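You operate a simulated robot arm through the tools that you are given. There is no shell and no other tool. Be economical: measure what you need, move in short steps, check, and stop when the job is done.

Carry out the task below with a simulated robot arm. There is one attempt and no reset: what you move stays moved.

TASK
Put the purple peg on the top of the grey lift deck away on the top of the cream bench. Fetch the green can marked "grease" from the top of the grey lift deck and stand it on top of the short orange reel. Open the orange drawer, take the green block on the top of the grey lift deck and put it away on the top of the cream chest, then shut the drawer. Put the 56 mm short mandrel from the deck of the cart on the white card there and the 29 mm short mandrel on the top of the white bench. Fetch the purple band from the red table and set it on the top of the keypad bench. Any order will do. Set down upright: green can, band.

Only the result counts: the job must be done as asked and must still hold three seconds after the hand-in. Knocking over, shifting, dropping, spilling or breaking anything else fails it.

THE ROBOT
A 7-joint arm with a fingered hand on a trunk, on a base that drives. Base frame: it is fixed to the floor where the robot stands at the start and does not move with it; the origin is under the middle of the robot, x ahead of it, y to its left, z up. Lengths are in mm, angles in rad, forces in N, time in s.
With the tool pointing down near the work surface it reaches from about 180 to 640 mm from the robot's upright axis, wherever it stands. Its first joint turns from -2.007 to 2.007 rad. Places, roughly: band [-1500, 3500, 750]; green block (8x8x3 cm) [700, -500, 600]; green can [500, -250, 500]; orange drawer [-13000, -500, 800]; purple peg (5x5x9 cm) [500, -200, 600]; short mandrel [-1250, 750, 750]; short orange reel (6x6x5 cm) [400, -500, 600]; top of the cream bench [-12900, 9300, 800]; top of the cream chest (38x23 cm) [-13040, -620, 880]; top of the keypad bench (132x18 cm) [-3940, 2180, 840]; top of the white bench [-2200, 600, 800]; white card [-1250, 250, 750]. Payload 3.1 kg.
Tool frame: the origin (TCP) lies between the finger pads and is the grasp point; the fingertips stand 22 mm ahead of it; z points along the fingers, y is the line along which they close. Largest opening 112 mm; the body of the gripper starts 60 mm behind the TCP. The gripper is a hand of 3 fingers: y runs from the thumb to the fingers, the wrist lies at [0, 0, -218] in the tool frame.
Orientation is that of the tool frame in the base frame, as [roll, pitch, yaw] about the fixed x, y, z axes, in that order (R = Rz(yaw) Ry(pitch) Rx(roll)). With the fingers straight down and closing along the base's y, the tool's x points along the base's -x, its y along +y and its z along -z.

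THE INTERFACE
- The arm moves only by the tool play_rows. Its argument "steps" is text: rows parted by semicolons, each of 6 numbers parted by spaces: the shift along the tool's x, y, z in mm, then the turn, a rotation vector about the tool's x, y, z in rad. In form: x y z ax ay az; .... A call has 1 to 8 rows; each row is the pose to reach, as a shift and turn from the pose commanded when the call began, along the tool's axes at that moment. Rows are played at 5 a second. More than 50 mm and 0.15 rad between two rows, and nothing of the call is played. Where a pose cannot be reached the arm comes as near as it can. A force on the tool above 40 N (or 10 N above the force at the start of the call, whichever is more), or a blocked arm, ends the call early, and 0.2 s more pass. In this call time passes only in rows, and 0.2 s behind the last. The reply holds the time, the measured pose of the TCP, the force on the tool along the base axes, the opening and the grip force, in the units named above and with some noise, with the torque about the TCP (base axes, N m) and any sound that the robot's microphone picked up.
- Cameras (640 x 400 px; columns grow to the right, rows downward): "scene" is now at [10.1, 100.7, 1415.9]; the picture's right is [-0.60, -0.80, 0.00], its down [-0.65, 0.48, -0.59] and it looks along [0.47, -0.35, -0.81] (base axes); focal length 260 px, centre (320, 200). "wrist" rides on the gripper at [66, 3, -80] in the tool frame; the picture's right is [-0.05, 1.00, 0.00], its down [-0.77, -0.04, -0.64] and it looks along [-0.64, -0.03, 0.77] (tool axes); focal length 275 px, centre (320, 200). There is no depth. A picture from a camera that has moved, and an enlarged one, comes with that camera's place and axes in the base frame and with its lens. The place of the scene camera against the robot may be out by one fixed shift of up to 18 mm in any direction.
- snapshot(camera): a new picture of that camera. The clock stands still meanwhile.
- slide_trunk(by): slides the trunk up (or, below 0, down) by that many mm; the arm and the scene camera ride with it, the base frame stays. It gives what a move gives, with no picture.
- roll_base(legs): drives the robot by 1 to 6 legs, each [ahead, left, turn to the left] in mm, mm and rad, along the robot's own axes; the way and the turn of a leg run together, so that a leg with both is an arc; at most 1500 mm and 3.142 rad a leg. The arm and the cameras ride along, it lands a little off, and it stops where it bumps. It gives what a move gives.
- curl_fingers(finger1, finger2, thumb_bend): sets how far each is bent, from 0 (flat) to 1 (curled in); at 0.3 the hand is open as for a grip, at 0.7 the pads meet at the TCP. One left out holds its place. A second passes; each finger stops where it meets its share of the squeeze, and holds until it gets a number again. It is the only way to open and close the hand. It gives what a move gives, with no picture; readings hold the bend of each and the force on the fingers (four entries, about 0 where the hand has none), thumb and palm.
- turn_head(pan, tilt): turns the head with the scene camera to pan (to the left, within 2.705 rad either way) and tilt (down, from -0.506 to 1.204), counted from straight ahead of the robot. It gives what a move gives.
- zoom(camera, box): a new picture of the part [left, top, right, bottom] of that camera's present view, enlarged. The clock stands still meanwhile.
- job_done(): hands the job in; it is judged then, once.

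Go step by step. Nothing tells you exact positions but the pictures and the camera data: compare them with the known pose of the tool, close in by small moves and look again before you grip or let go. The budget is 207 turns and 180 pictures, counting those below and the enlarged ones. Unless the task says otherwise, let go and move clear before handing in.

The tools are called after "Emit:" as a command line: name --argument value ..., lists and objects as JSON in quotes. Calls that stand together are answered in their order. play_rows: Moves the arm, as the interface text tells. Its arguments: {"type":"object","properties":{"steps":{"type":"string"}},"required":["steps"]} The other tools are called the same way: slide_trunk (by) slides the trunk up or down; curl_fingers (finger1, finger2, thumb_bend) moves the fingers one by one; roll_base (legs) drives the base; turn_head (pan, tilt) turns the head that bears the scene camera; snapshot (camera) takes a picture; zoom (camera, box) takes an enlarged picture of a part of a camera's view; job_done () hands the job in.

At the start:

```text
time_s: 0.0
tool_pos: [250.3, -281.0, 899.0]
orientation: [-3.142, 0.001, 3.14]
wrist_force: [0.3, 0.3, 0.8]
moment: [-0.02, 0.03, -0.03]
width: 112.0
finger_force: 0.1
shape: jaw
bend: [0.3, 0.3, 0.3]
finger forces: [0.0, 0.0, 0.0, 0.1, 0.0, 0.0]
trunk travel left (down, up): [-550.0, 440.0]
robot x, y, heading: [-0.5, -1.3, -0.001]
head pan, tilt: [-0.641, 0.942]
```

scene: 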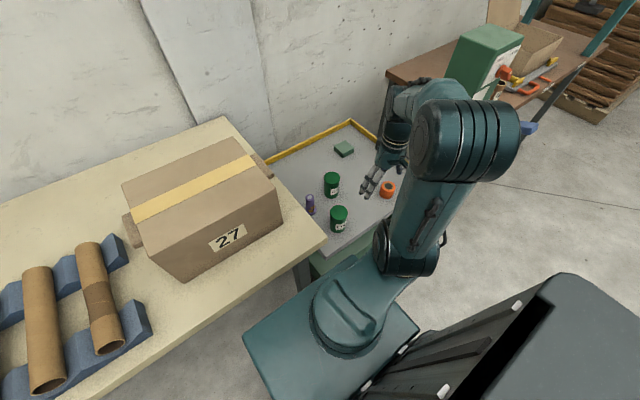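
wrist: 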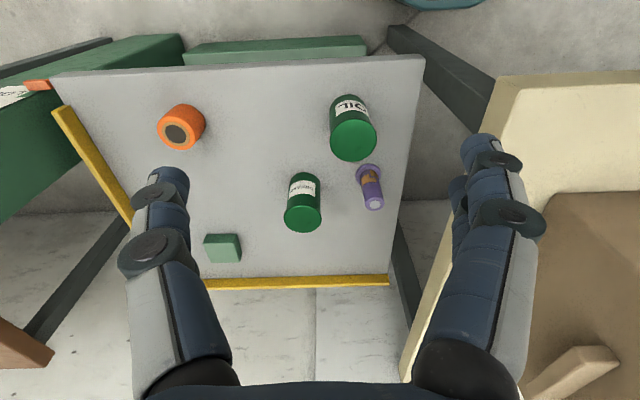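

I see the lift deck with two green cans, a peg, a green block and an orange reel; I need closer looks to read labels and measure positions.

Emit:
zoom --camera "wrist" --box '[130, 60, 430, 280]'

Emit:
zoom --camera "scene" --box '[260, 110, 420, 260]'

```text
1.82 times, centred on (280, 170) of wrist
camera zoom: at [183.7, -277.2, 981.2], right [0.05, 1.0, 0.0], down [0.77, -0.04, 0.64], along [0.64, -0.03, -0.77], focal length 500 px, centre (393, 254)
```

zoom: 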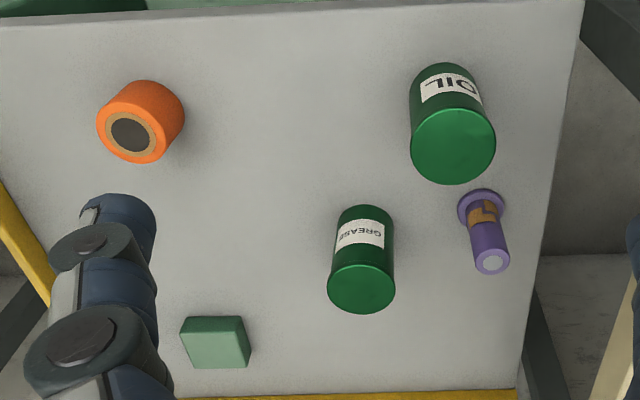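

```text
2.67 times, centred on (340, 185) of scene
camera zoom: at [10.1, 100.7, 1415.9], right [-0.6, -0.8, 0.0], down [-0.65, 0.48, -0.59], along [0.47, -0.35, -0.81], focal length 692 px, centre (267, 240)
```

zoom: 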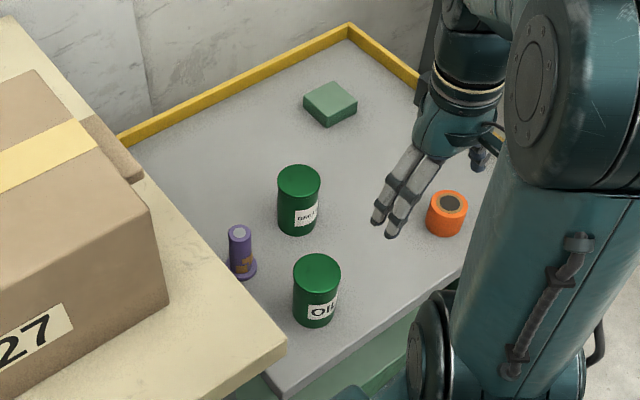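

The grease can is about at (502,-322), top z≈645, reel about (367,-509), top ≈590. I move above the grease can first and look again.

Emit:
play_rows --steps "-42 -7 26 0 0 0; -84 -14 52 0 0 0; -126 -20 78 0 0 0; -168 -27 104 0 0 0; -210 -34 130 0 0 0; -252 -41 155 0 0 0"

Emit:
snapshot --camera "wrist"

Emit:
snapshot --camera "scene"

```text
time_s: 1.4
tool_pos: [500.8, -323.3, 742.0]
orientation: [3.141, -0.003, 3.141]
wrist_force: [-0.8, 0.1, -0.1]
moment: [0.02, 0.02, -0.04]
width: 111.7
finger_force: 0.1
shape: jaw
bend: [0.3, 0.3, 0.3]
finger forces: [0.0, 0.0, 0.0, 0.0, 0.0, 0.1]
trunk travel left (down, up): [-550.0, 440.0]
robot x, y, heading: [-2.8, -0.2, -0.004]
head pan, tilt: [-0.641, 0.942]
```

```text
175 pictures are left
camera wrist: at [434.3, -319.1, 823.1], right [0.05, 1.0, 0.0], down [0.77, -0.04, 0.63], along [0.63, -0.03, -0.77], focal length 275 px, centre (320, 200)
```

wrist: 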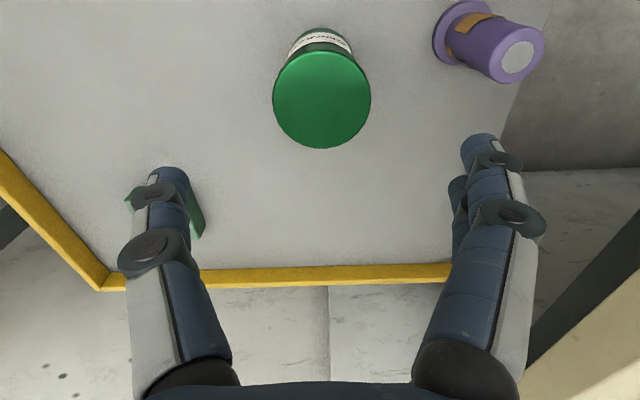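

```text
174 pictures are left
camera scene: at [11.5, 100.6, 1416.0], right [-0.6, -0.8, 0.0], down [-0.65, 0.48, -0.59], along [0.47, -0.35, -0.81], focal length 260 px, centre (320, 200)
```

scene: 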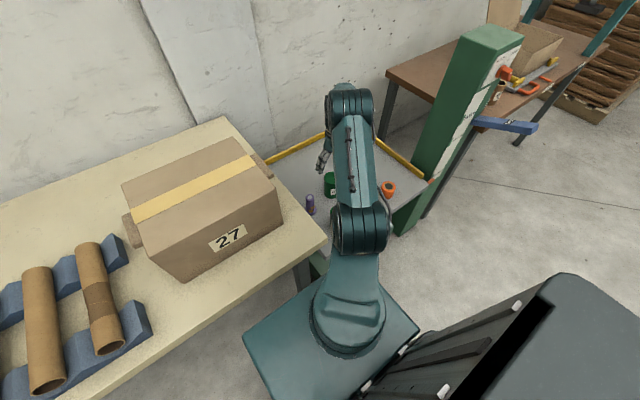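

Can centre is at about (493,-320.5), top z≈650; the fingers straddle it with room to the peg. I lower around it.

Emit:
play_rows --steps "7 2.5 10 0 0 0; 7 2.5 45 0 0 0; 7 2.5 85 0 0 0; 7 2.5 115 0 0 0; 7 2.5 132 0 0 0"

Emit:
snapshot --camera "wrist"

```text
time_s: 2.6
tool_pos: [494.4, -321.7, 612.9]
orientation: [-3.141, 0.0, 3.141]
wrist_force: [-0.2, 0.2, 0.2]
moment: [0.02, 0.0, 0.0]
width: 111.9
finger_force: 0.1
shape: jaw
bend: [0.3, 0.3, 0.3]
finger forces: [0.0, 0.1, 0.1, 0.0, 0.0, 0.1]
trunk travel left (down, up): [-550.0, 440.0]
robot x, y, heading: [2.3, 1.5, -0.0]
head pan, tilt: [-0.641, 0.942]
```

```text
173 pictures are left
camera wrist: at [428.2, -316.8, 693.3], right [0.05, 1.0, 0.0], down [0.77, -0.04, 0.64], along [0.64, -0.03, -0.77], focal length 275 px, centre (320, 200)
```

wrist: 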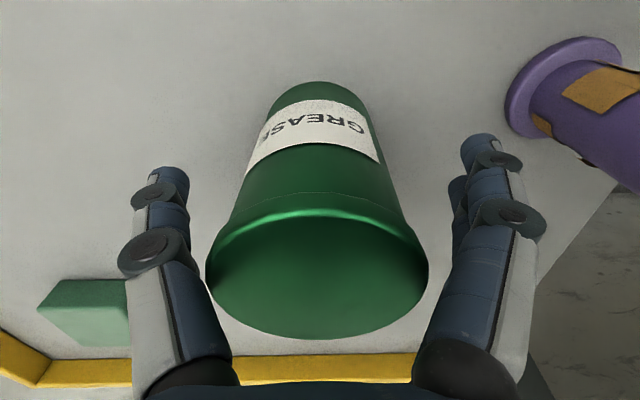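

It is nicely centred. Closing the hand.

Emit:
curl_fingers --finger1 0.7 --finger2 0.7 --thumb_bend 0.7

Emit:
play_rows --steps "0 0 -20 0 0 0; 0 0 -50 0 0 0; 0 0 -90 0 0 0; 0 0 -120 0 0 0"

Emit:
snapshot --camera "wrist"

```text
time_s: 3.6
tool_pos: [494.1, -320.3, 611.7]
orientation: [-3.141, 0.0, -3.141]
wrist_force: [0.0, -0.2, -0.2]
moment: [0.07, 0.01, -0.01]
width: 51.1
finger_force: 18.7
shape: fingers
bend: [0.53, 0.52, 0.57]
finger forces: [8.4, 10.1, 0.1, 0.0, 18.7, 0.0]
trunk travel left (down, up): [-550.0, 440.0]
robot x, y, heading: [0.6, 1.2, 0.001]
head pan, tilt: [-0.641, 0.942]
```

```text
time_s: 4.6
tool_pos: [494.4, -319.2, 734.6]
orientation: [-3.14, -0.001, -3.141]
wrist_force: [-0.7, -0.1, -2.0]
moment: [0.01, 0.0, 0.01]
width: 51.0
finger_force: 18.1
shape: fingers
bend: [0.53, 0.52, 0.57]
finger forces: [8.4, 10.0, 0.0, 0.0, 18.3, 0.0]
trunk travel left (down, up): [-550.0, 440.0]
robot x, y, heading: [-0.8, -2.4, 0.003]
head pan, tilt: [-0.641, 0.942]
```

```text
172 pictures are left
camera wrist: at [427.1, -314.8, 815.9], right [0.05, 1.0, 0.0], down [0.77, -0.04, 0.64], along [0.63, -0.03, -0.77], focal length 275 px, centre (320, 200)
```

wrist: 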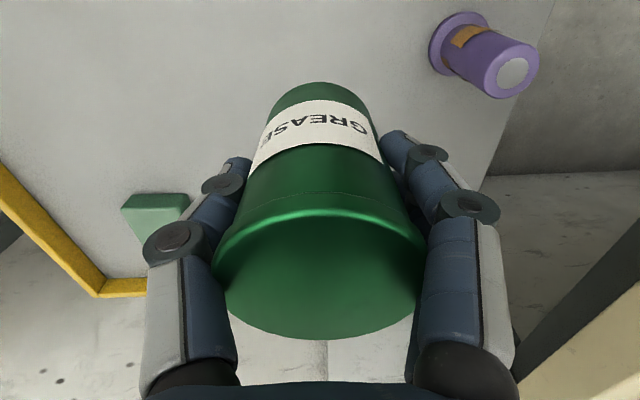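

The can is held well (about 0.2 kg). I move to a spot beside the reel to measure it with the wrist camera.

Emit:
play_rows --steps "0 0 -45 0 0 0; 40 -20 -45 0 0 0; 80 -40 -45 0 0 0; 120 -60 -45 0 0 0; 164 -81 -45 0 0 0"

Emit:
snapshot --camera "wrist"

```text
time_s: 5.8
tool_pos: [330.4, -401.8, 776.4]
orientation: [3.141, 0.001, 3.141]
wrist_force: [-0.5, -0.2, -2.0]
moment: [-0.01, 0.03, 0.03]
width: 50.7
finger_force: 17.9
shape: fingers
bend: [0.53, 0.52, 0.57]
finger forces: [8.5, 10.0, 0.0, 0.2, 18.3, 0.1]
trunk travel left (down, up): [-550.0, 440.0]
robot x, y, heading: [2.1, 2.4, -0.004]
head pan, tilt: [-0.641, 0.942]
```

```text
171 pictures are left
camera wrist: at [263.7, -397.7, 857.7], right [0.05, 1.0, 0.0], down [0.77, -0.04, 0.64], along [0.64, -0.03, -0.77], focal length 275 px, centre (320, 200)
```

wrist: 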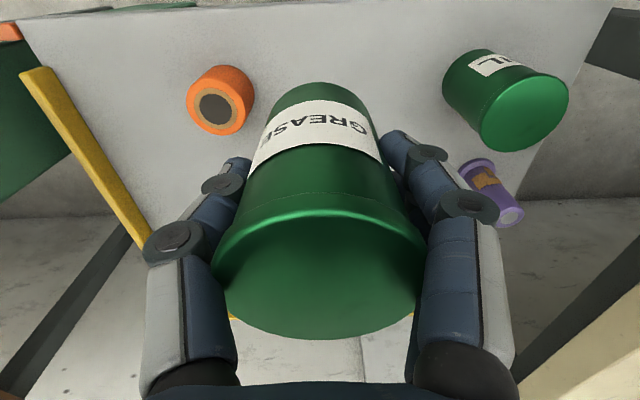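

Reel is about (363..368,-505..-511); I go lower and closer to refine it.

Emit:
play_rows --steps "-7 -14 45 0 0 0; -15 -28 88 0 0 0"

Emit:
snapshot --camera "wrist"

Emit:
snapshot --camera "scene"

```text
time_s: 6.4
tool_pos: [343.7, -429.5, 689.3]
orientation: [-3.14, 0.0, 3.14]
wrist_force: [-0.4, 0.1, -3.7]
moment: [0.0, 0.01, -0.03]
width: 50.8
finger_force: 18.2
shape: fingers
bend: [0.53, 0.52, 0.57]
finger forces: [8.2, 9.9, 0.0, 0.0, 18.1, 0.0]
trunk travel left (down, up): [-550.0, 440.0]
robot x, y, heading: [1.4, -1.6, -0.004]
head pan, tilt: [-0.641, 0.942]
```

```text
170 pictures are left
camera wrist: at [277.1, -424.7, 770.9], right [0.05, 1.0, 0.0], down [0.77, -0.04, 0.64], along [0.63, -0.03, -0.77], focal length 275 px, centre (320, 200)
```

wrist: 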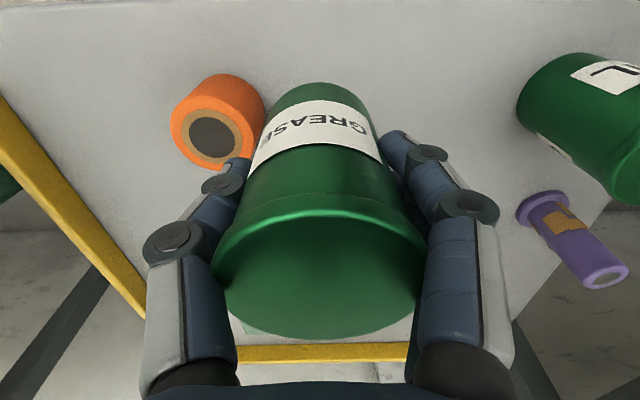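

```text
169 pictures are left
camera scene: at [11.0, 99.8, 1416.0], right [-0.6, -0.8, 0.0], down [-0.65, 0.48, -0.59], along [0.47, -0.35, -0.81], focal length 260 px, centre (320, 200)
```

scene: 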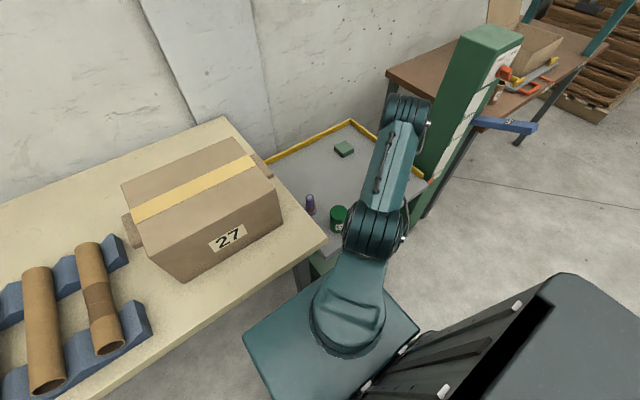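

Reel top centre computed at (362.5,-506, ~592). I bring the can over it, then down near contact.

Emit:
play_rows --steps "-10 -39 0 0 0 0; -20 -78 0 0 0 0; -20 -78 10 0 0 0; -20 -78 20 0 0 0"

Emit:
snapshot --camera "wrist"

Emit:
zoom --camera "scene" --box '[340, 120, 460, 240]'

```text
time_s: 7.4
tool_pos: [365.0, -506.2, 668.5]
orientation: [3.14, -0.001, -3.141]
wrist_force: [-1.1, -0.2, -2.7]
moment: [0.0, 0.02, 0.0]
width: 50.8
finger_force: 17.4
shape: fingers
bend: [0.53, 0.52, 0.57]
finger forces: [8.3, 9.8, 0.0, 0.0, 17.9, 0.0]
trunk travel left (down, up): [-550.0, 440.0]
robot x, y, heading: [-1.8, 0.6, 0.001]
head pan, tilt: [-0.641, 0.942]
```

```text
168 pictures are left
camera wrist: at [299.1, -502.1, 750.3], right [0.05, 1.0, 0.0], down [0.77, -0.04, 0.64], along [0.63, -0.03, -0.77], focal length 275 px, centre (320, 200)
```

wrist: 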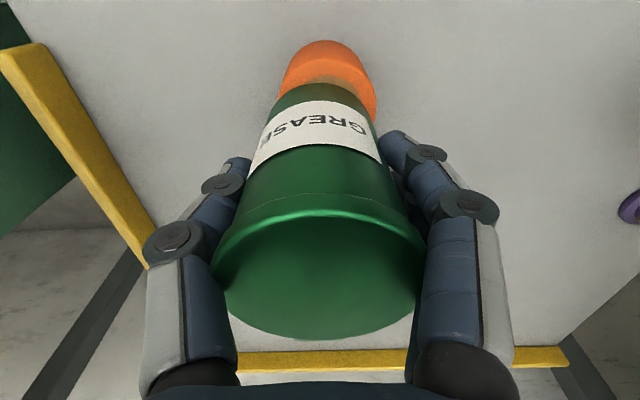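

```text
3.33 times, centred on (400, 180) of scene
camera zoom: at [10.6, 100.1, 1416.0], right [-0.6, -0.8, 0.0], down [-0.65, 0.48, -0.59], along [0.47, -0.35, -0.81], focal length 865 px, centre (53, 267)
```

zoom: 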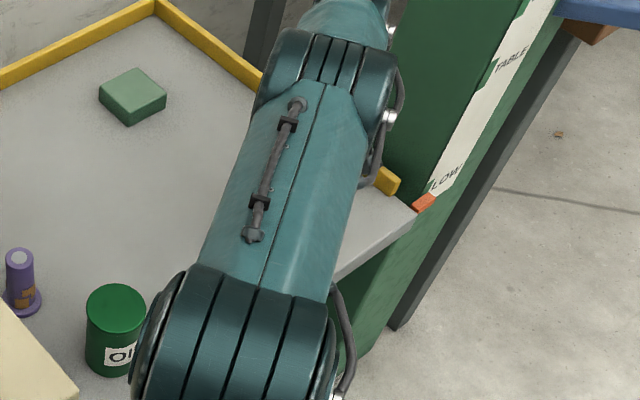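

The reel seems a few mm to +y of the can; I zoom to measure that.

Emit:
zoom --camera "wrist" --box '[240, 20, 420, 140]'

```text
3.33 times, centred on (330, 80) of wrist
camera zoom: at [299.1, -502.1, 750.3], right [0.05, 1.0, 0.0], down [0.77, -0.04, 0.64], along [0.63, -0.03, -0.77], focal length 918 px, centre (287, 600)
```

zoom: 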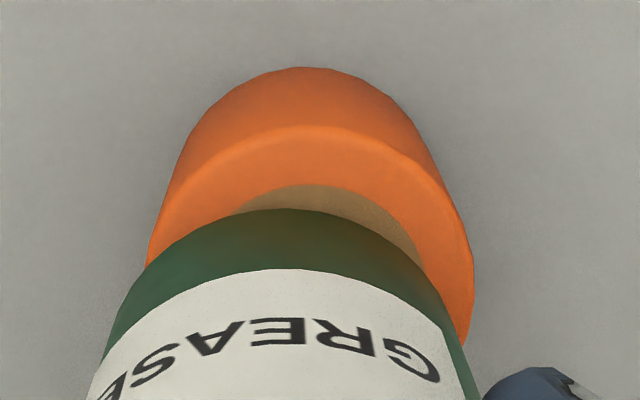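

The can sits about 9 mm too far in x and 5 mm short in y relative to the reel. I correct and look again.

Emit:
play_rows --steps "9 5 0 0 0 0"

Emit:
zoom --camera "wrist" --box '[240, 20, 420, 140]'

```text
time_s: 7.8
tool_pos: [356.2, -500.7, 670.1]
orientation: [-3.141, -0.001, -3.141]
wrist_force: [0.2, 0.9, -2.4]
moment: [0.01, 0.03, -0.01]
width: 50.4
finger_force: 17.5
shape: fingers
bend: [0.53, 0.52, 0.57]
finger forces: [8.1, 9.8, 0.0, 0.1, 17.9, 0.0]
trunk travel left (down, up): [-550.0, 440.0]
robot x, y, heading: [0.2, 0.9, 0.004]
head pan, tilt: [-0.641, 0.942]
```

```text
3.33 times, centred on (330, 80) of wrist
camera zoom: at [290.2, -496.8, 750.9], right [0.05, 1.0, 0.0], down [0.77, -0.04, 0.64], along [0.63, -0.03, -0.77], focal length 918 px, centre (287, 600)
```

zoom: 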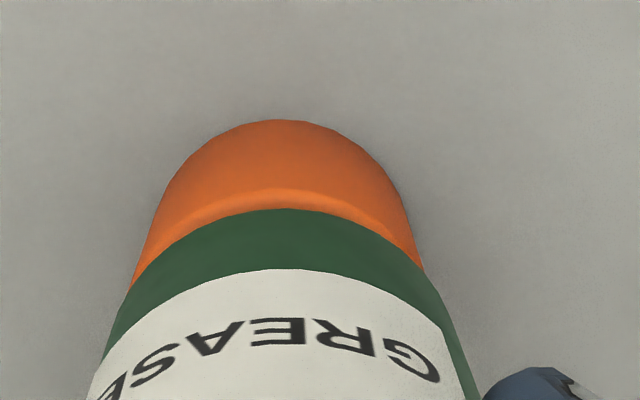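

Aligned within about 1–2 mm. Lowering gently.

Emit:
play_rows --steps "0 0 4 0 0 0; 0 0 8 0 0 0"

Emit:
play_rows --steps "0 0 2 0 0 0; 0 0 3 0 0 0"

Emit:
zoom --camera "wrist" --box '[240, 20, 420, 140]'

```text
time_s: 8.4
tool_pos: [357.8, -501.8, 663.4]
orientation: [-3.139, -0.001, -3.141]
wrist_force: [0.6, -0.3, 1.3]
moment: [0.11, 0.02, 0.01]
width: 50.6
finger_force: 18.6
shape: fingers
bend: [0.53, 0.52, 0.57]
finger forces: [8.7, 10.1, 0.0, 0.0, 18.4, 0.0]
trunk travel left (down, up): [-550.0, 440.0]
robot x, y, heading: [3.2, 1.3, -0.001]
head pan, tilt: [-0.641, 0.942]
```

```text
time_s: 9.0
tool_pos: [357.8, -502.5, 660.8]
orientation: [-3.139, 0.003, -3.141]
wrist_force: [0.1, -0.6, 15.6]
moment: [0.29, 0.04, -0.04]
width: 50.5
finger_force: 21.1
shape: fingers
bend: [0.53, 0.53, 0.58]
finger forces: [9.3, 10.8, 0.1, 0.0, 20.8, 0.0]
trunk travel left (down, up): [-550.0, 440.0]
robot x, y, heading: [-1.1, -0.8, -0.003]
head pan, tilt: [-0.641, 0.942]
```

```text
3.33 times, centred on (330, 80) of wrist
camera zoom: at [290.8, -497.1, 742.1], right [0.05, 1.0, 0.0], down [0.77, -0.03, 0.64], along [0.64, -0.03, -0.77], focal length 918 px, centre (287, 600)
```

zoom: 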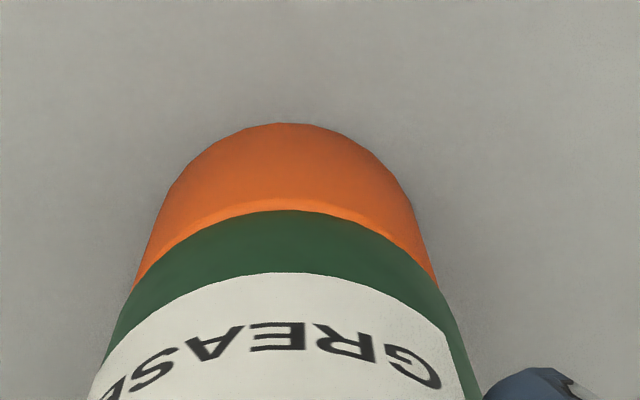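

Contact felt; I relieve the pressure by 3 mm and open the hand.

Emit:
play_rows --steps "0 0 -3 0 0 0"

Emit:
curl_fingers --finger1 0.3 --finger2 0.3 --thumb_bend 0.3

Emit:
play_rows --steps "0 0 -25 0 0 0; 0 0 -60 0 0 0; 0 0 -100 0 0 0; 30 0 -140 0 0 0; 70 0 -160 0 0 0; 70 0 -160 0 0 0"

Emit:
snapshot --camera "wrist"

```text
time_s: 9.4
tool_pos: [357.2, -501.4, 662.2]
orientation: [3.141, -0.001, -3.141]
wrist_force: [0.8, 0.1, 2.8]
moment: [0.15, -0.03, 0.02]
width: 50.2
finger_force: 19.3
shape: fingers
bend: [0.53, 0.53, 0.58]
finger forces: [8.6, 10.4, 0.0, 0.1, 19.0, 0.1]
trunk travel left (down, up): [-550.0, 440.0]
robot x, y, heading: [1.4, 1.1, -0.0]
head pan, tilt: [-0.641, 0.942]
```

```text
time_s: 10.4
tool_pos: [356.6, -502.2, 662.4]
orientation: [-3.14, 0.001, 3.141]
wrist_force: [0.5, -0.2, 1.5]
moment: [0.02, 0.01, 0.03]
width: 111.4
finger_force: 0.2
shape: fingers
bend: [0.3, 0.3, 0.3]
finger forces: [0.0, 0.1, 0.0, 0.1, 0.0, 0.0]
trunk travel left (down, up): [-550.0, 440.0]
robot x, y, heading: [0.6, 1.0, 0.004]
head pan, tilt: [-0.641, 0.942]
```

```text
time_s: 11.8
tool_pos: [286.0, -503.0, 822.7]
orientation: [-3.141, 0.0, -3.142]
wrist_force: [0.2, 0.1, -0.1]
moment: [0.0, 0.05, -0.03]
width: 111.1
finger_force: 0.0
shape: fingers
bend: [0.3, 0.3, 0.3]
finger forces: [0.1, 0.0, 0.0, 0.0, 0.1, 0.0]
trunk travel left (down, up): [-550.0, 440.0]
robot x, y, heading: [-1.3, 1.0, 0.002]
head pan, tilt: [-0.641, 0.942]
```

```text
163 pictures are left
camera wrist: at [219.4, -499.2, 903.2], right [0.05, 1.0, 0.0], down [0.77, -0.04, 0.64], along [0.63, -0.03, -0.77], focal length 275 px, centre (320, 200)
```

wrist: 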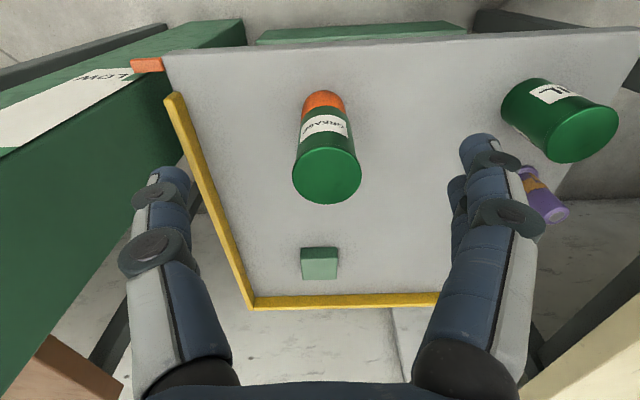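

The grease can stands on the reel. Next the peg: I move above it and look at clearance to the cream table.

Emit:
play_rows --steps "-24 37 0 0 0 0; -48 74 0 0 0 0; -72 111 0 0 0 0; -96 148 0 0 0 0; -120 185 0 0 0 0; -144 222 0 0 0 0; -168 259 0 0 0 0; -192 299 0 0 0 0"

Emit:
snapshot --camera "wrist"

Emit:
snapshot --camera "scene"

```text
time_s: 13.6
tool_pos: [480.4, -203.2, 822.5]
orientation: [-3.138, 0.001, -3.141]
wrist_force: [-0.7, 0.2, 0.5]
moment: [0.01, -0.04, 0.01]
width: 111.1
finger_force: 0.2
shape: fingers
bend: [0.3, 0.3, 0.3]
finger forces: [0.0, 0.0, 0.0, 0.0, 0.1, 0.0]
trunk travel left (down, up): [-550.0, 440.0]
robot x, y, heading: [2.3, 2.3, 0.001]
head pan, tilt: [-0.641, 0.942]
```

```text
162 pictures are left
camera wrist: at [414.8, -198.1, 904.1], right [0.05, 1.0, 0.0], down [0.77, -0.04, 0.64], along [0.64, -0.03, -0.77], focal length 275 px, centre (320, 200)
```

wrist: 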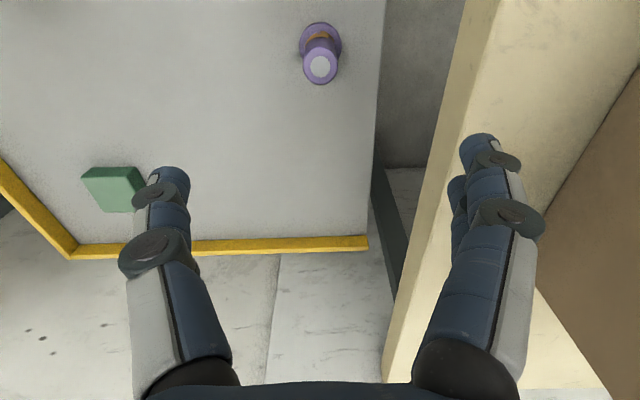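

```text
161 pictures are left
camera scene: at [10.8, 101.8, 1415.8], right [-0.6, -0.8, 0.0], down [-0.65, 0.48, -0.59], along [0.47, -0.35, -0.81], focal length 260 px, centre (320, 200)
```

scene: 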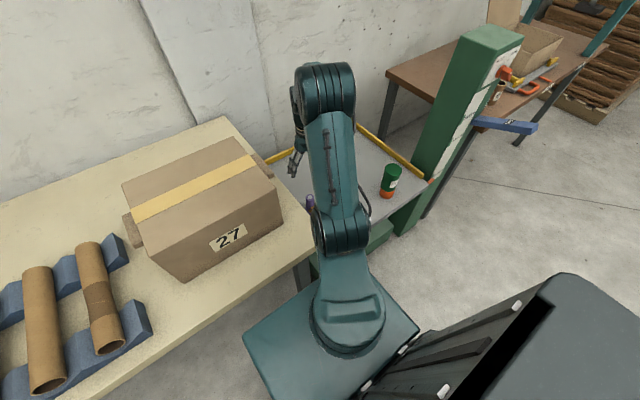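

The cream table edge is close on +y side, so I turn the hand −90° so that it closes along x, and narrow the opening.

Emit:
play_rows --steps "0 0 0 0 0 -0.14; 0 0 0 0 0 -0.28; 0 0 0 0 0 -0.42; 0 0 0 0 0 -0.56; 0 0 0 0 0 -0.7; 0 0 0 0 0 -0.84; 0 0 0 0 0 -0.98; 0 0 0 0 0 -1.12"

Emit:
play_rows --steps "0 0 0 0 0 -0.14; 0 0 0 0 0 -0.28; 0 0 0 0 0 -0.42; 0 0 0 0 0 -0.45"

Emit:
curl_fingers --finger1 0.43 --finger2 0.43 --thumb_bend 0.43

Emit:
snapshot --camera "wrist"

```text
time_s: 15.4
tool_pos: [479.1, -203.0, 822.0]
orientation: [-3.141, 0.001, -2.02]
wrist_force: [1.0, 1.1, 0.3]
moment: [0.01, 0.0, 0.0]
width: 111.4
finger_force: 0.0
shape: fingers
bend: [0.3, 0.3, 0.3]
finger forces: [0.0, 0.0, 0.0, 0.0, 0.1, 0.0]
trunk travel left (down, up): [-550.0, 440.0]
robot x, y, heading: [-1.1, 0.4, 0.001]
head pan, tilt: [-0.641, 0.942]
```

```text
time_s: 16.4
tool_pos: [445.0, -99.2, 810.0]
orientation: [3.141, -0.003, -1.595]
wrist_force: [-0.1, 0.2, -0.2]
moment: [-0.05, -0.01, 0.04]
width: 111.3
finger_force: 0.2
shape: fingers
bend: [0.3, 0.3, 0.3]
finger forces: [0.0, 0.1, 0.1, 0.1, 0.0, 0.0]
out of reach, approached as far as the arm can: row 2, 3, 4
trunk travel left (down, up): [-550.0, 440.0]
robot x, y, heading: [-0.3, 3.0, -0.001]
head pan, tilt: [-0.641, 0.942]
```

```text
time_s: 17.4
tool_pos: [445.8, -100.5, 810.7]
orientation: [-3.14, -0.004, -1.595]
wrist_force: [-0.2, 0.6, -0.8]
moment: [0.03, 0.02, 0.0]
width: 76.0
finger_force: 0.1
shape: fingers
bend: [0.43, 0.43, 0.43]
finger forces: [0.1, 0.0, 0.1, 0.0, 0.0, 0.1]
trunk travel left (down, up): [-550.0, 440.0]
robot x, y, heading: [-4.2, 0.7, 0.0]
head pan, tilt: [-0.641, 0.942]
```

```text
160 pictures are left
camera wrist: at [440.2, -165.5, 891.6], right [-1.0, 0.07, 0.0], down [0.05, 0.77, 0.63], along [0.05, 0.63, -0.77], focal length 275 px, centre (320, 200)
```

wrist: 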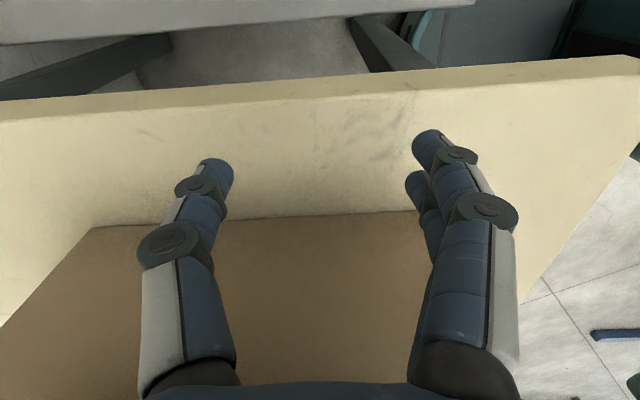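

That rotation ran past the wrist limit and the arm drifted toward the box; no contact. I turn back to see which pose it regards as commanded.

Emit:
play_rows --steps "0 0 -10 0 0 0.14; 0 0 -10 0 0 0.28; 0 0 -10 0 0 0.42"

```text
time_s: 18.2
tool_pos: [445.5, -101.6, 822.8]
orientation: [3.141, -0.001, -1.993]
wrist_force: [0.8, 0.7, 0.2]
moment: [0.04, 0.0, -0.01]
width: 75.6
finger_force: 0.0
shape: fingers
bend: [0.43, 0.43, 0.43]
finger forces: [0.0, 0.0, 0.0, 0.1, 0.1, 0.1]
trunk travel left (down, up): [-550.0, 440.0]
robot x, y, heading: [-1.7, -1.0, -0.001]
head pan, tilt: [-0.641, 0.942]
```

The pose is based on where the arm ended. I go above the peg at (481,-201).

Emit:
play_rows --steps "26 -25 0 0 0 0; 51 -49 0 0 0 0; 76 -73.5 0 0 0 0; 76 -73.5 40 0 0 0; 76 -73.5 75 0 0 0"

Emit:
snapshot --camera "wrist"

```text
time_s: 19.4
tool_pos: [480.2, -200.6, 749.2]
orientation: [-3.14, -0.001, -1.992]
wrist_force: [-0.3, -0.2, 0.5]
moment: [0.0, -0.04, -0.01]
width: 75.9
finger_force: 0.0
shape: fingers
bend: [0.43, 0.43, 0.43]
finger forces: [0.0, 0.0, 0.0, 0.0, 0.0, 0.0]
trunk travel left (down, up): [-550.0, 440.0]
robot x, y, heading: [1.4, 0.6, 0.002]
head pan, tilt: [-0.641, 0.942]
```

```text
159 pictures are left
camera wrist: at [450.2, -259.3, 830.1], right [-0.89, 0.45, 0.0], down [0.35, 0.69, 0.64], along [0.29, 0.57, -0.77], focal length 275 px, centre (320, 200)
```

wrist: 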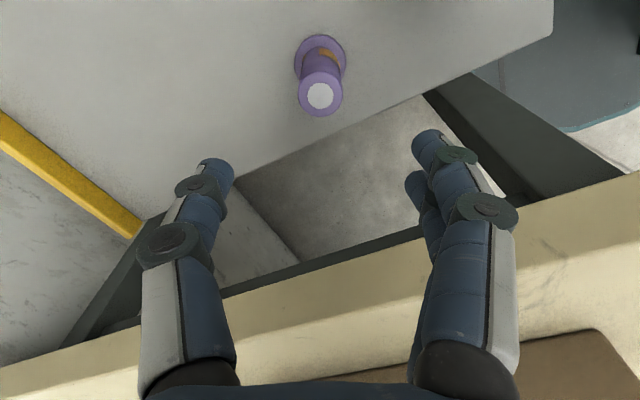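

Peg is centred under the hand. I lower to z≈604 and grip.

Emit:
play_rows --steps "0 0 40 0 0 0; 0 0 80 0 0 0; 0 0 115 0 0 0; 0 0 145 0 0 0"

Emit:
snapshot --camera "wrist"

```text
time_s: 20.4
tool_pos: [481.6, -200.9, 604.4]
orientation: [3.14, -0.001, -1.991]
wrist_force: [0.1, 1.0, 0.9]
moment: [-0.01, 0.01, 0.0]
width: 75.8
finger_force: 0.0
shape: fingers
bend: [0.43, 0.43, 0.43]
finger forces: [0.1, 0.1, 0.1, 0.0, 0.0, 0.0]
trunk travel left (down, up): [-550.0, 440.0]
robot x, y, heading: [-1.3, 0.3, 0.005]
head pan, tilt: [-0.641, 0.942]
```

```text
158 pictures are left
camera wrist: at [451.5, -258.5, 685.9], right [-0.89, 0.45, 0.0], down [0.35, 0.69, 0.64], along [0.29, 0.57, -0.77], focal length 275 px, centre (320, 200)
```

wrist: 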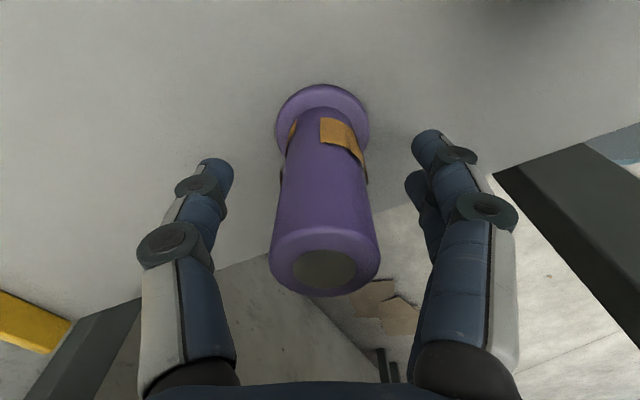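

Emit:
curl_fingers --finger1 0.75 --finger2 0.75 --thumb_bend 0.75

Emit:
play_rows --steps "0 0 -15 0 0 0; 0 0 -50 0 0 0; 0 0 -100 0 0 0; 0 0 -150 0 0 0; 0 0 -200 0 0 0; 0 0 -250 0 0 0; 0 0 -290 0 0 0"

Emit:
snapshot --camera "wrist"

```text
time_s: 21.4
tool_pos: [481.9, -200.7, 605.9]
orientation: [3.141, 0.0, -1.992]
wrist_force: [-0.2, 0.4, 1.0]
moment: [-0.03, 0.0, 0.02]
width: 24.6
finger_force: 17.0
shape: fingers
bend: [0.66, 0.7, 0.65]
finger forces: [9.3, 7.8, 0.0, 0.0, 16.7, 0.0]
trunk travel left (down, up): [-550.0, 440.0]
robot x, y, heading: [-3.0, 1.4, -0.006]
head pan, tilt: [-0.641, 0.942]
```

```text
time_s: 23.0
tool_pos: [479.2, -201.4, 894.4]
orientation: [3.14, -0.001, -1.991]
wrist_force: [0.4, 0.5, -0.8]
moment: [0.0, 0.0, 0.03]
width: 24.3
finger_force: 15.4
shape: fingers
bend: [0.67, 0.71, 0.65]
finger forces: [9.2, 7.2, 0.0, 0.1, 14.7, 0.0]
trunk travel left (down, up): [-550.0, 440.0]
robot x, y, heading: [-0.2, 1.2, -0.001]
head pan, tilt: [-0.641, 0.942]
```

```text
157 pictures are left
camera wrist: at [449.5, -259.1, 976.6], right [-0.89, 0.45, 0.0], down [0.35, 0.69, 0.64], along [0.29, 0.57, -0.77], focal length 275 px, centre (320, 200)
```

wrist: 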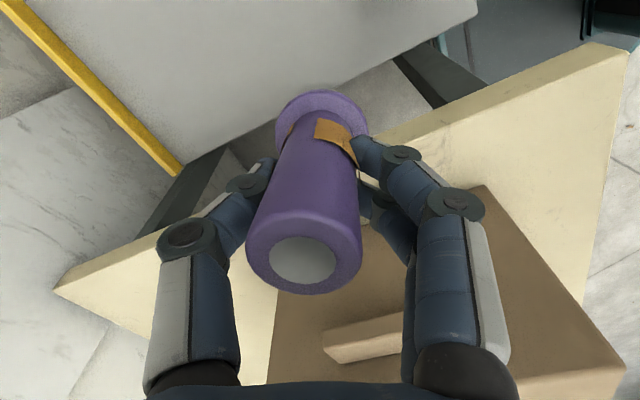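

The peg is held. I retract the arm toward the robot, undoing some yaw, and look around for the route.

Emit:
play_rows --steps "7 46 -5 0 0 0.14; 14 92 -5 0 0 0.28; 21 138 -5 0 0 0.42; 28 185 -5 0 0 0.56; 28 185 -5 0 0 0.7; 28 185 -5 0 0 0.84; 28 185 -5 0 0 0.98; 28 185 -5 0 0 1.12"

Emit:
turn_head --pan 2.6 --tilt 0.35

Emit:
snapshot --camera "scene"

Emit:
turn_head --pan -2.6 --tilt 0.35

Emit:
snapshot --camera "scene"

Emit:
turn_head --pan 1.5 --tilt 0.4

Emit:
snapshot --camera "scene"

```text
time_s: 24.8
tool_pos: [298.3, -151.3, 899.4]
orientation: [-3.141, 0.001, -3.114]
wrist_force: [0.5, 0.4, -1.1]
moment: [-0.03, -0.04, -0.01]
width: 24.5
finger_force: 14.8
shape: fingers
bend: [0.67, 0.71, 0.65]
finger forces: [9.2, 7.0, 0.0, 0.0, 14.4, 0.0]
trunk travel left (down, up): [-550.0, 440.0]
robot x, y, heading: [1.0, 2.6, -0.001]
head pan, tilt: [-0.641, 0.942]
```

```text
time_s: 27.6
tool_pos: [300.3, -149.7, 898.4]
orientation: [3.142, 0.0, -3.113]
wrist_force: [0.5, 0.4, -0.6]
moment: [0.02, 0.01, 0.04]
width: 24.3
finger_force: 15.5
shape: fingers
bend: [0.67, 0.71, 0.65]
finger forces: [9.2, 7.0, 0.1, 0.0, 14.4, 0.0]
trunk travel left (down, up): [-550.0, 440.0]
robot x, y, heading: [1.7, -4.1, -0.004]
head pan, tilt: [2.601, 0.351]
```

```text
156 pictures are left
camera scene: at [-128.2, 192.4, 1466.6], right [0.52, 0.86, 0.0], down [0.29, -0.18, -0.94], along [-0.8, 0.48, -0.34], focal length 260 px, centre (320, 200)
```

scene: 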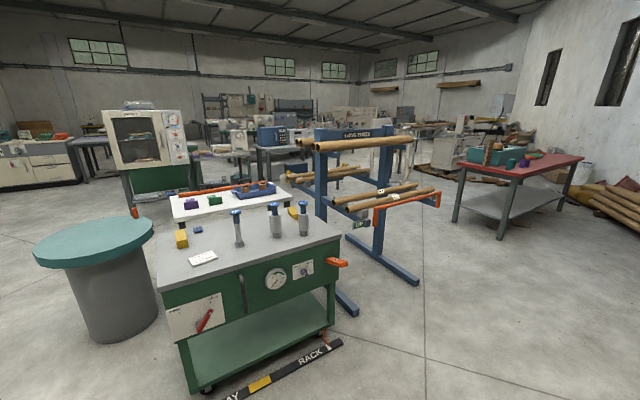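

```text
time_s: 31.6
tool_pos: [299.3, -150.5, 899.0]
orientation: [3.14, -0.001, -3.109]
wrist_force: [0.7, 0.7, -0.6]
moment: [-0.02, 0.0, 0.02]
width: 24.0
finger_force: 15.4
shape: fingers
bend: [0.67, 0.71, 0.65]
finger forces: [9.2, 6.9, 0.0, 0.0, 14.4, 0.0]
trunk travel left (down, up): [-550.0, 440.0]
robot x, y, heading: [-1.1, -3.9, 0.004]
head pan, tilt: [-2.601, 0.351]
```

```text
155 pictures are left
camera scene: at [-128.2, 96.4, 1466.6], right [-0.52, 0.86, 0.0], down [0.29, 0.18, -0.94], along [-0.8, -0.48, -0.34], focal length 260 px, centre (320, 200)
```

scene: 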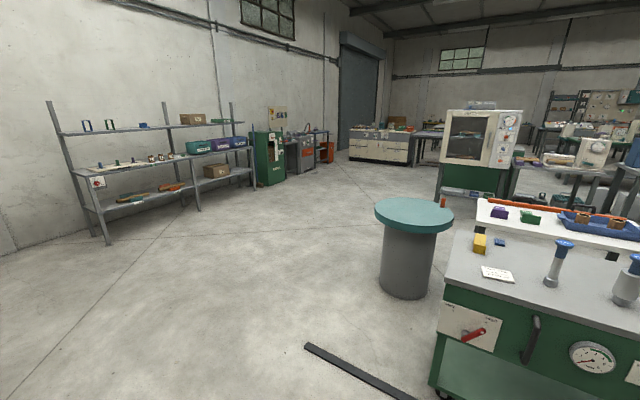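

```text
time_s: 35.0
tool_pos: [298.4, -150.0, 899.0]
orientation: [3.14, -0.001, -3.11]
wrist_force: [-0.2, 0.5, -1.8]
moment: [-0.01, 0.01, -0.01]
width: 24.1
finger_force: 15.4
shape: fingers
bend: [0.67, 0.71, 0.65]
finger forces: [9.1, 7.0, 0.1, 0.0, 14.5, 0.0]
trunk travel left (down, up): [-550.0, 440.0]
robot x, y, heading: [0.3, 0.4, -0.003]
head pan, tilt: [1.499, 0.4]
```

```text
154 pictures are left
camera scene: at [-41.8, 236.8, 1462.1], right [1.0, -0.07, 0.0], down [-0.03, -0.39, -0.92], along [0.07, 0.92, -0.39], focal length 260 px, centre (320, 200)
```

scene: 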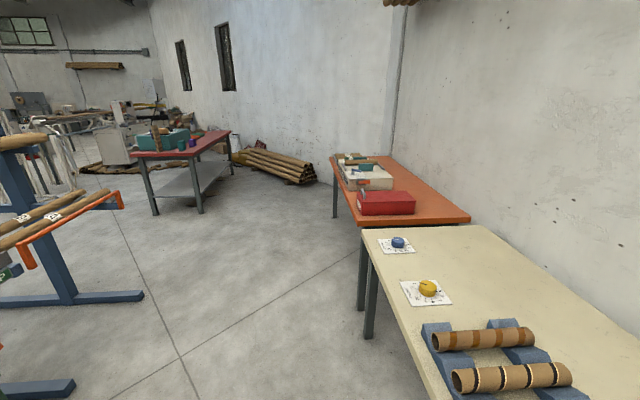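

The peg rides securely. The room is large; the aisle at y≈-1300 looks free for the first 4.8 m. I back off, sidestep, turn and drive there, then look again.

Emit:
roll_base --legs '[[-300, 0, 0], [0, -1300, 0], [0, 0, 3.14], [1500, 0, 0], [1500, 0, 0], [500, 0, 0]]'

Emit:
turn_head --pan 0 --tilt 0.2

Emit:
snapshot --camera "scene"

Emit:
turn_head --pan -1.2 --tilt 0.2

Emit:
snapshot --camera "scene"

```text
time_s: 67.1
tool_pos: [-4090.0, -1145.4, 899.3]
orientation: [3.141, -0.001, 0.043]
wrist_force: [-0.3, -0.5, -1.2]
moment: [0.0, 0.03, -0.01]
width: 23.7
finger_force: 14.7
shape: fingers
bend: [0.67, 0.71, 0.65]
finger forces: [8.7, 7.2, 0.0, 0.0, 13.8, 0.1]
trunk travel left (down, up): [-550.0, 440.0]
robot x, y, heading: [-3788.4, -1290.5, -3.13]
head pan, tilt: [1.499, 0.4]
```

```text
time_s: 68.7
tool_pos: [-4088.6, -1145.9, 899.0]
orientation: [-3.141, 0.0, 0.041]
wrist_force: [-0.3, 0.1, -1.0]
moment: [0.02, 0.03, 0.01]
width: 24.0
finger_force: 15.2
shape: fingers
bend: [0.67, 0.71, 0.65]
finger forces: [8.7, 7.2, 0.0, 0.1, 14.0, 0.0]
trunk travel left (down, up): [-550.0, 440.0]
robot x, y, heading: [-3788.0, -1291.9, -3.126]
head pan, tilt: [0.0, 0.201]
```

```text
153 pictures are left
camera scene: at [-3807.8, -1454.1, 1480.6], right [-0.01, 1.0, 0.0], down [0.2, 0.0, -0.98], along [-0.98, -0.01, -0.2], focal length 260 px, centre (320, 200)
```

scene: 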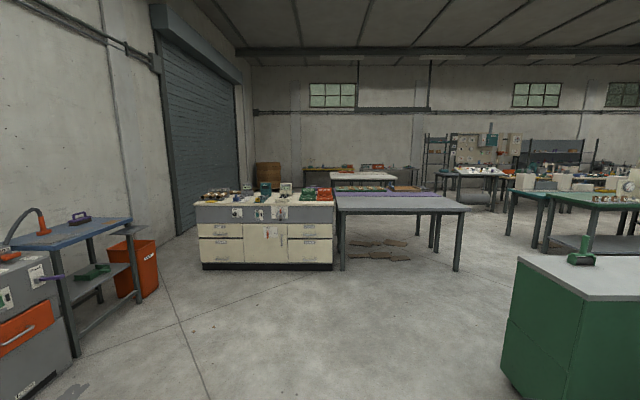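

```text
time_s: 70.1
tool_pos: [-4087.8, -1144.8, 898.9]
orientation: [-3.14, 0.0, 0.041]
wrist_force: [-0.4, 0.3, -0.1]
moment: [0.01, 0.01, 0.02]
width: 24.1
finger_force: 14.3
shape: fingers
bend: [0.67, 0.71, 0.65]
finger forces: [8.9, 7.2, 0.1, 0.1, 13.8, 0.1]
trunk travel left (down, up): [-550.0, 440.0]
robot x, y, heading: [-3790.3, -1294.0, -3.13]
head pan, tilt: [-1.201, 0.201]
```

```text
152 pictures are left
camera scene: at [-3749.4, -1366.5, 1480.6], right [0.93, 0.37, 0.0], down [0.07, -0.18, -0.98], along [-0.37, 0.91, -0.2], focal length 260 px, centre (320, 200)
```

scene: 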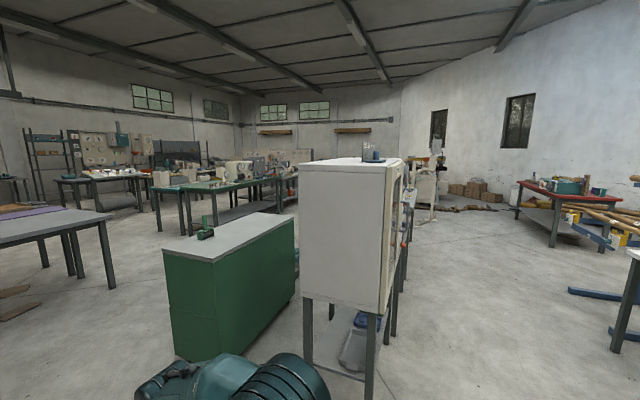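

The near cream chest is not the goal; the goals lie ~9 m further. I zoom toward both of them.

Emit:
zoom --camera "scene" --box '[130, 90, 330, 230]'

Emit:
turn_head --pan -0.2 --tilt 0.2

Emit:
zoom --camera "scene" --box '[200, 100, 400, 230]'

Emit:
turn_head --pan -0.7 --tilt 0.2

Emit:
snapshot --camera "scene"

```text
2.86 times, centred on (230, 160) of scene
camera zoom: at [-3749.4, -1366.5, 1480.6], right [0.93, 0.37, 0.0], down [0.07, -0.18, -0.98], along [-0.37, 0.91, -0.2], focal length 742 px, centre (577, 314)
```

zoom: 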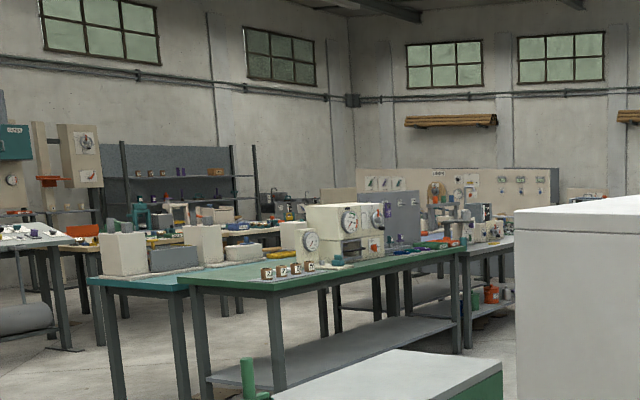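

```text
time_s: 71.4
tool_pos: [-4088.9, -1146.7, 899.0]
orientation: [3.14, 0.001, 0.041]
wrist_force: [-0.1, 0.5, -0.2]
moment: [0.0, 0.02, -0.04]
width: 24.0
finger_force: 14.4
shape: fingers
bend: [0.67, 0.71, 0.65]
finger forces: [8.8, 7.1, 0.0, 0.0, 13.9, 0.0]
trunk travel left (down, up): [-550.0, 440.0]
robot x, y, heading: [-3790.7, -1294.0, -3.131]
head pan, tilt: [-0.201, 0.201]
```

```text
3.08 times, centred on (300, 165) of scene
camera zoom: at [-3806.1, -1435.3, 1480.6], right [0.19, 0.98, 0.0], down [0.2, -0.04, -0.98], along [-0.96, 0.19, -0.2], focal length 799 px, centre (382, 308)
```

zoom: 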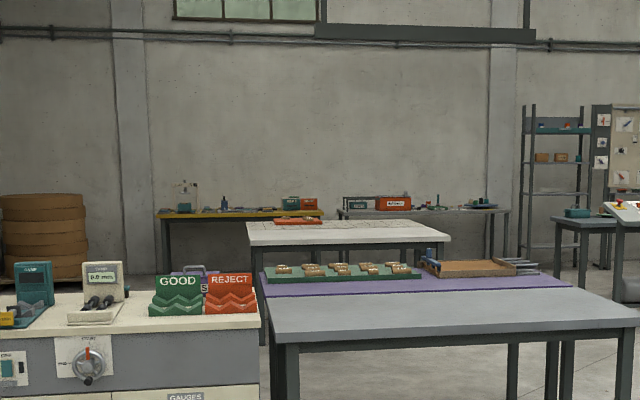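

```text
time_s: 72.3
tool_pos: [-4089.1, -1145.5, 899.5]
orientation: [3.14, 0.0, 0.042]
wrist_force: [0.6, 0.3, -0.5]
moment: [-0.02, 0.0, 0.06]
width: 23.8
finger_force: 14.8
shape: fingers
bend: [0.67, 0.71, 0.65]
finger forces: [8.9, 7.2, 0.0, 0.1, 13.9, 0.0]
trunk travel left (down, up): [-550.0, 440.0]
robot x, y, heading: [-3785.4, -1296.1, -3.128]
head pan, tilt: [-0.7, 0.201]
```

```text
149 pictures are left
camera scene: at [-3786.6, -1393.8, 1480.6], right [0.63, 0.77, 0.0], down [0.15, -0.13, -0.98], along [-0.76, 0.62, -0.2], focal length 260 px, centre (320, 200)
```

scene: 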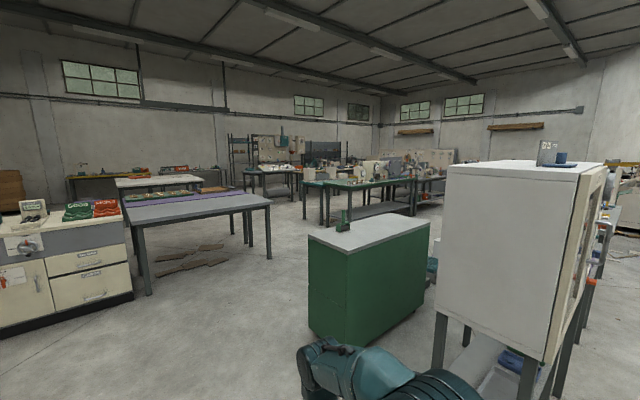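

The way seems: ahead to x≈-6000, then sideways (+y) between the green cabinet and the grey table to y≈900. I do that and look again.

Emit:
roll_base --legs '[[1500, 0, 0.011], [720, 0, 0], [0, -1100, 0], [0, -1050, 0]]'

Emit:
turn_head --pan 0 --tilt 0.25

Emit:
snapshot --camera "scene"

Emit:
turn_head --pan -1.2 --tilt 0.25

Emit:
snapshot --camera "scene"

```text
time_s: 93.4
tool_pos: [-6270.6, 1000.7, 899.7]
orientation: [3.14, 0.001, 0.012]
wrist_force: [0.3, 0.7, 1.0]
moment: [-0.02, -0.03, 0.0]
width: 24.3
finger_force: 15.0
shape: fingers
bend: [0.67, 0.71, 0.65]
finger forces: [8.9, 7.2, 0.1, 0.0, 13.9, 0.1]
trunk travel left (down, up): [-550.0, 440.0]
robot x, y, heading: [-5974.7, 845.5, 3.128]
head pan, tilt: [-0.7, 0.201]
```

```text
time_s: 94.5
tool_pos: [-6270.6, 1000.9, 899.2]
orientation: [3.141, 0.0, 0.012]
wrist_force: [0.6, -0.1, -0.3]
moment: [-0.04, 0.04, 0.0]
width: 24.1
finger_force: 15.1
shape: fingers
bend: [0.67, 0.71, 0.65]
finger forces: [8.9, 7.3, 0.0, 0.0, 13.9, 0.0]
trunk travel left (down, up): [-550.0, 440.0]
robot x, y, heading: [-5974.8, 844.8, 3.125]
head pan, tilt: [0.0, 0.25]
```

```text
148 pictures are left
camera scene: at [-5999.5, 684.3, 1476.1], right [0.02, 1.0, 0.0], down [0.25, 0.0, -0.97], along [-0.97, 0.02, -0.25], focal length 260 px, centre (320, 200)
```

scene: 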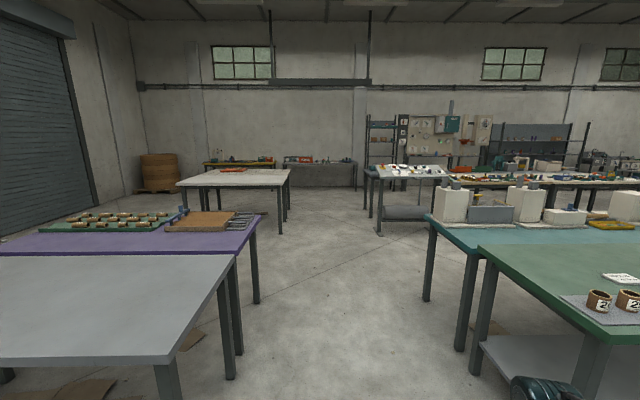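

```text
time_s: 95.9
tool_pos: [-6270.6, 999.8, 898.9]
orientation: [3.141, -0.001, 0.011]
wrist_force: [-1.5, 0.5, -0.4]
moment: [0.02, -0.02, 0.03]
width: 23.7
finger_force: 14.9
shape: fingers
bend: [0.67, 0.71, 0.65]
finger forces: [8.9, 7.2, 0.0, 0.0, 13.9, 0.0]
trunk travel left (down, up): [-550.0, 440.0]
robot x, y, heading: [-5973.3, 844.8, 3.121]
head pan, tilt: [-1.201, 0.25]
```

```text
147 pictures are left
camera scene: at [-5938.5, 770.2, 1476.1], right [0.94, 0.35, 0.0], down [0.09, -0.23, -0.97], along [-0.34, 0.91, -0.25], focal length 260 px, centre (320, 200)
```

scene: 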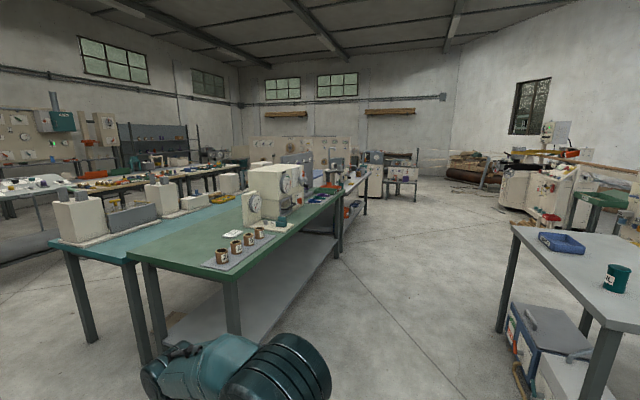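

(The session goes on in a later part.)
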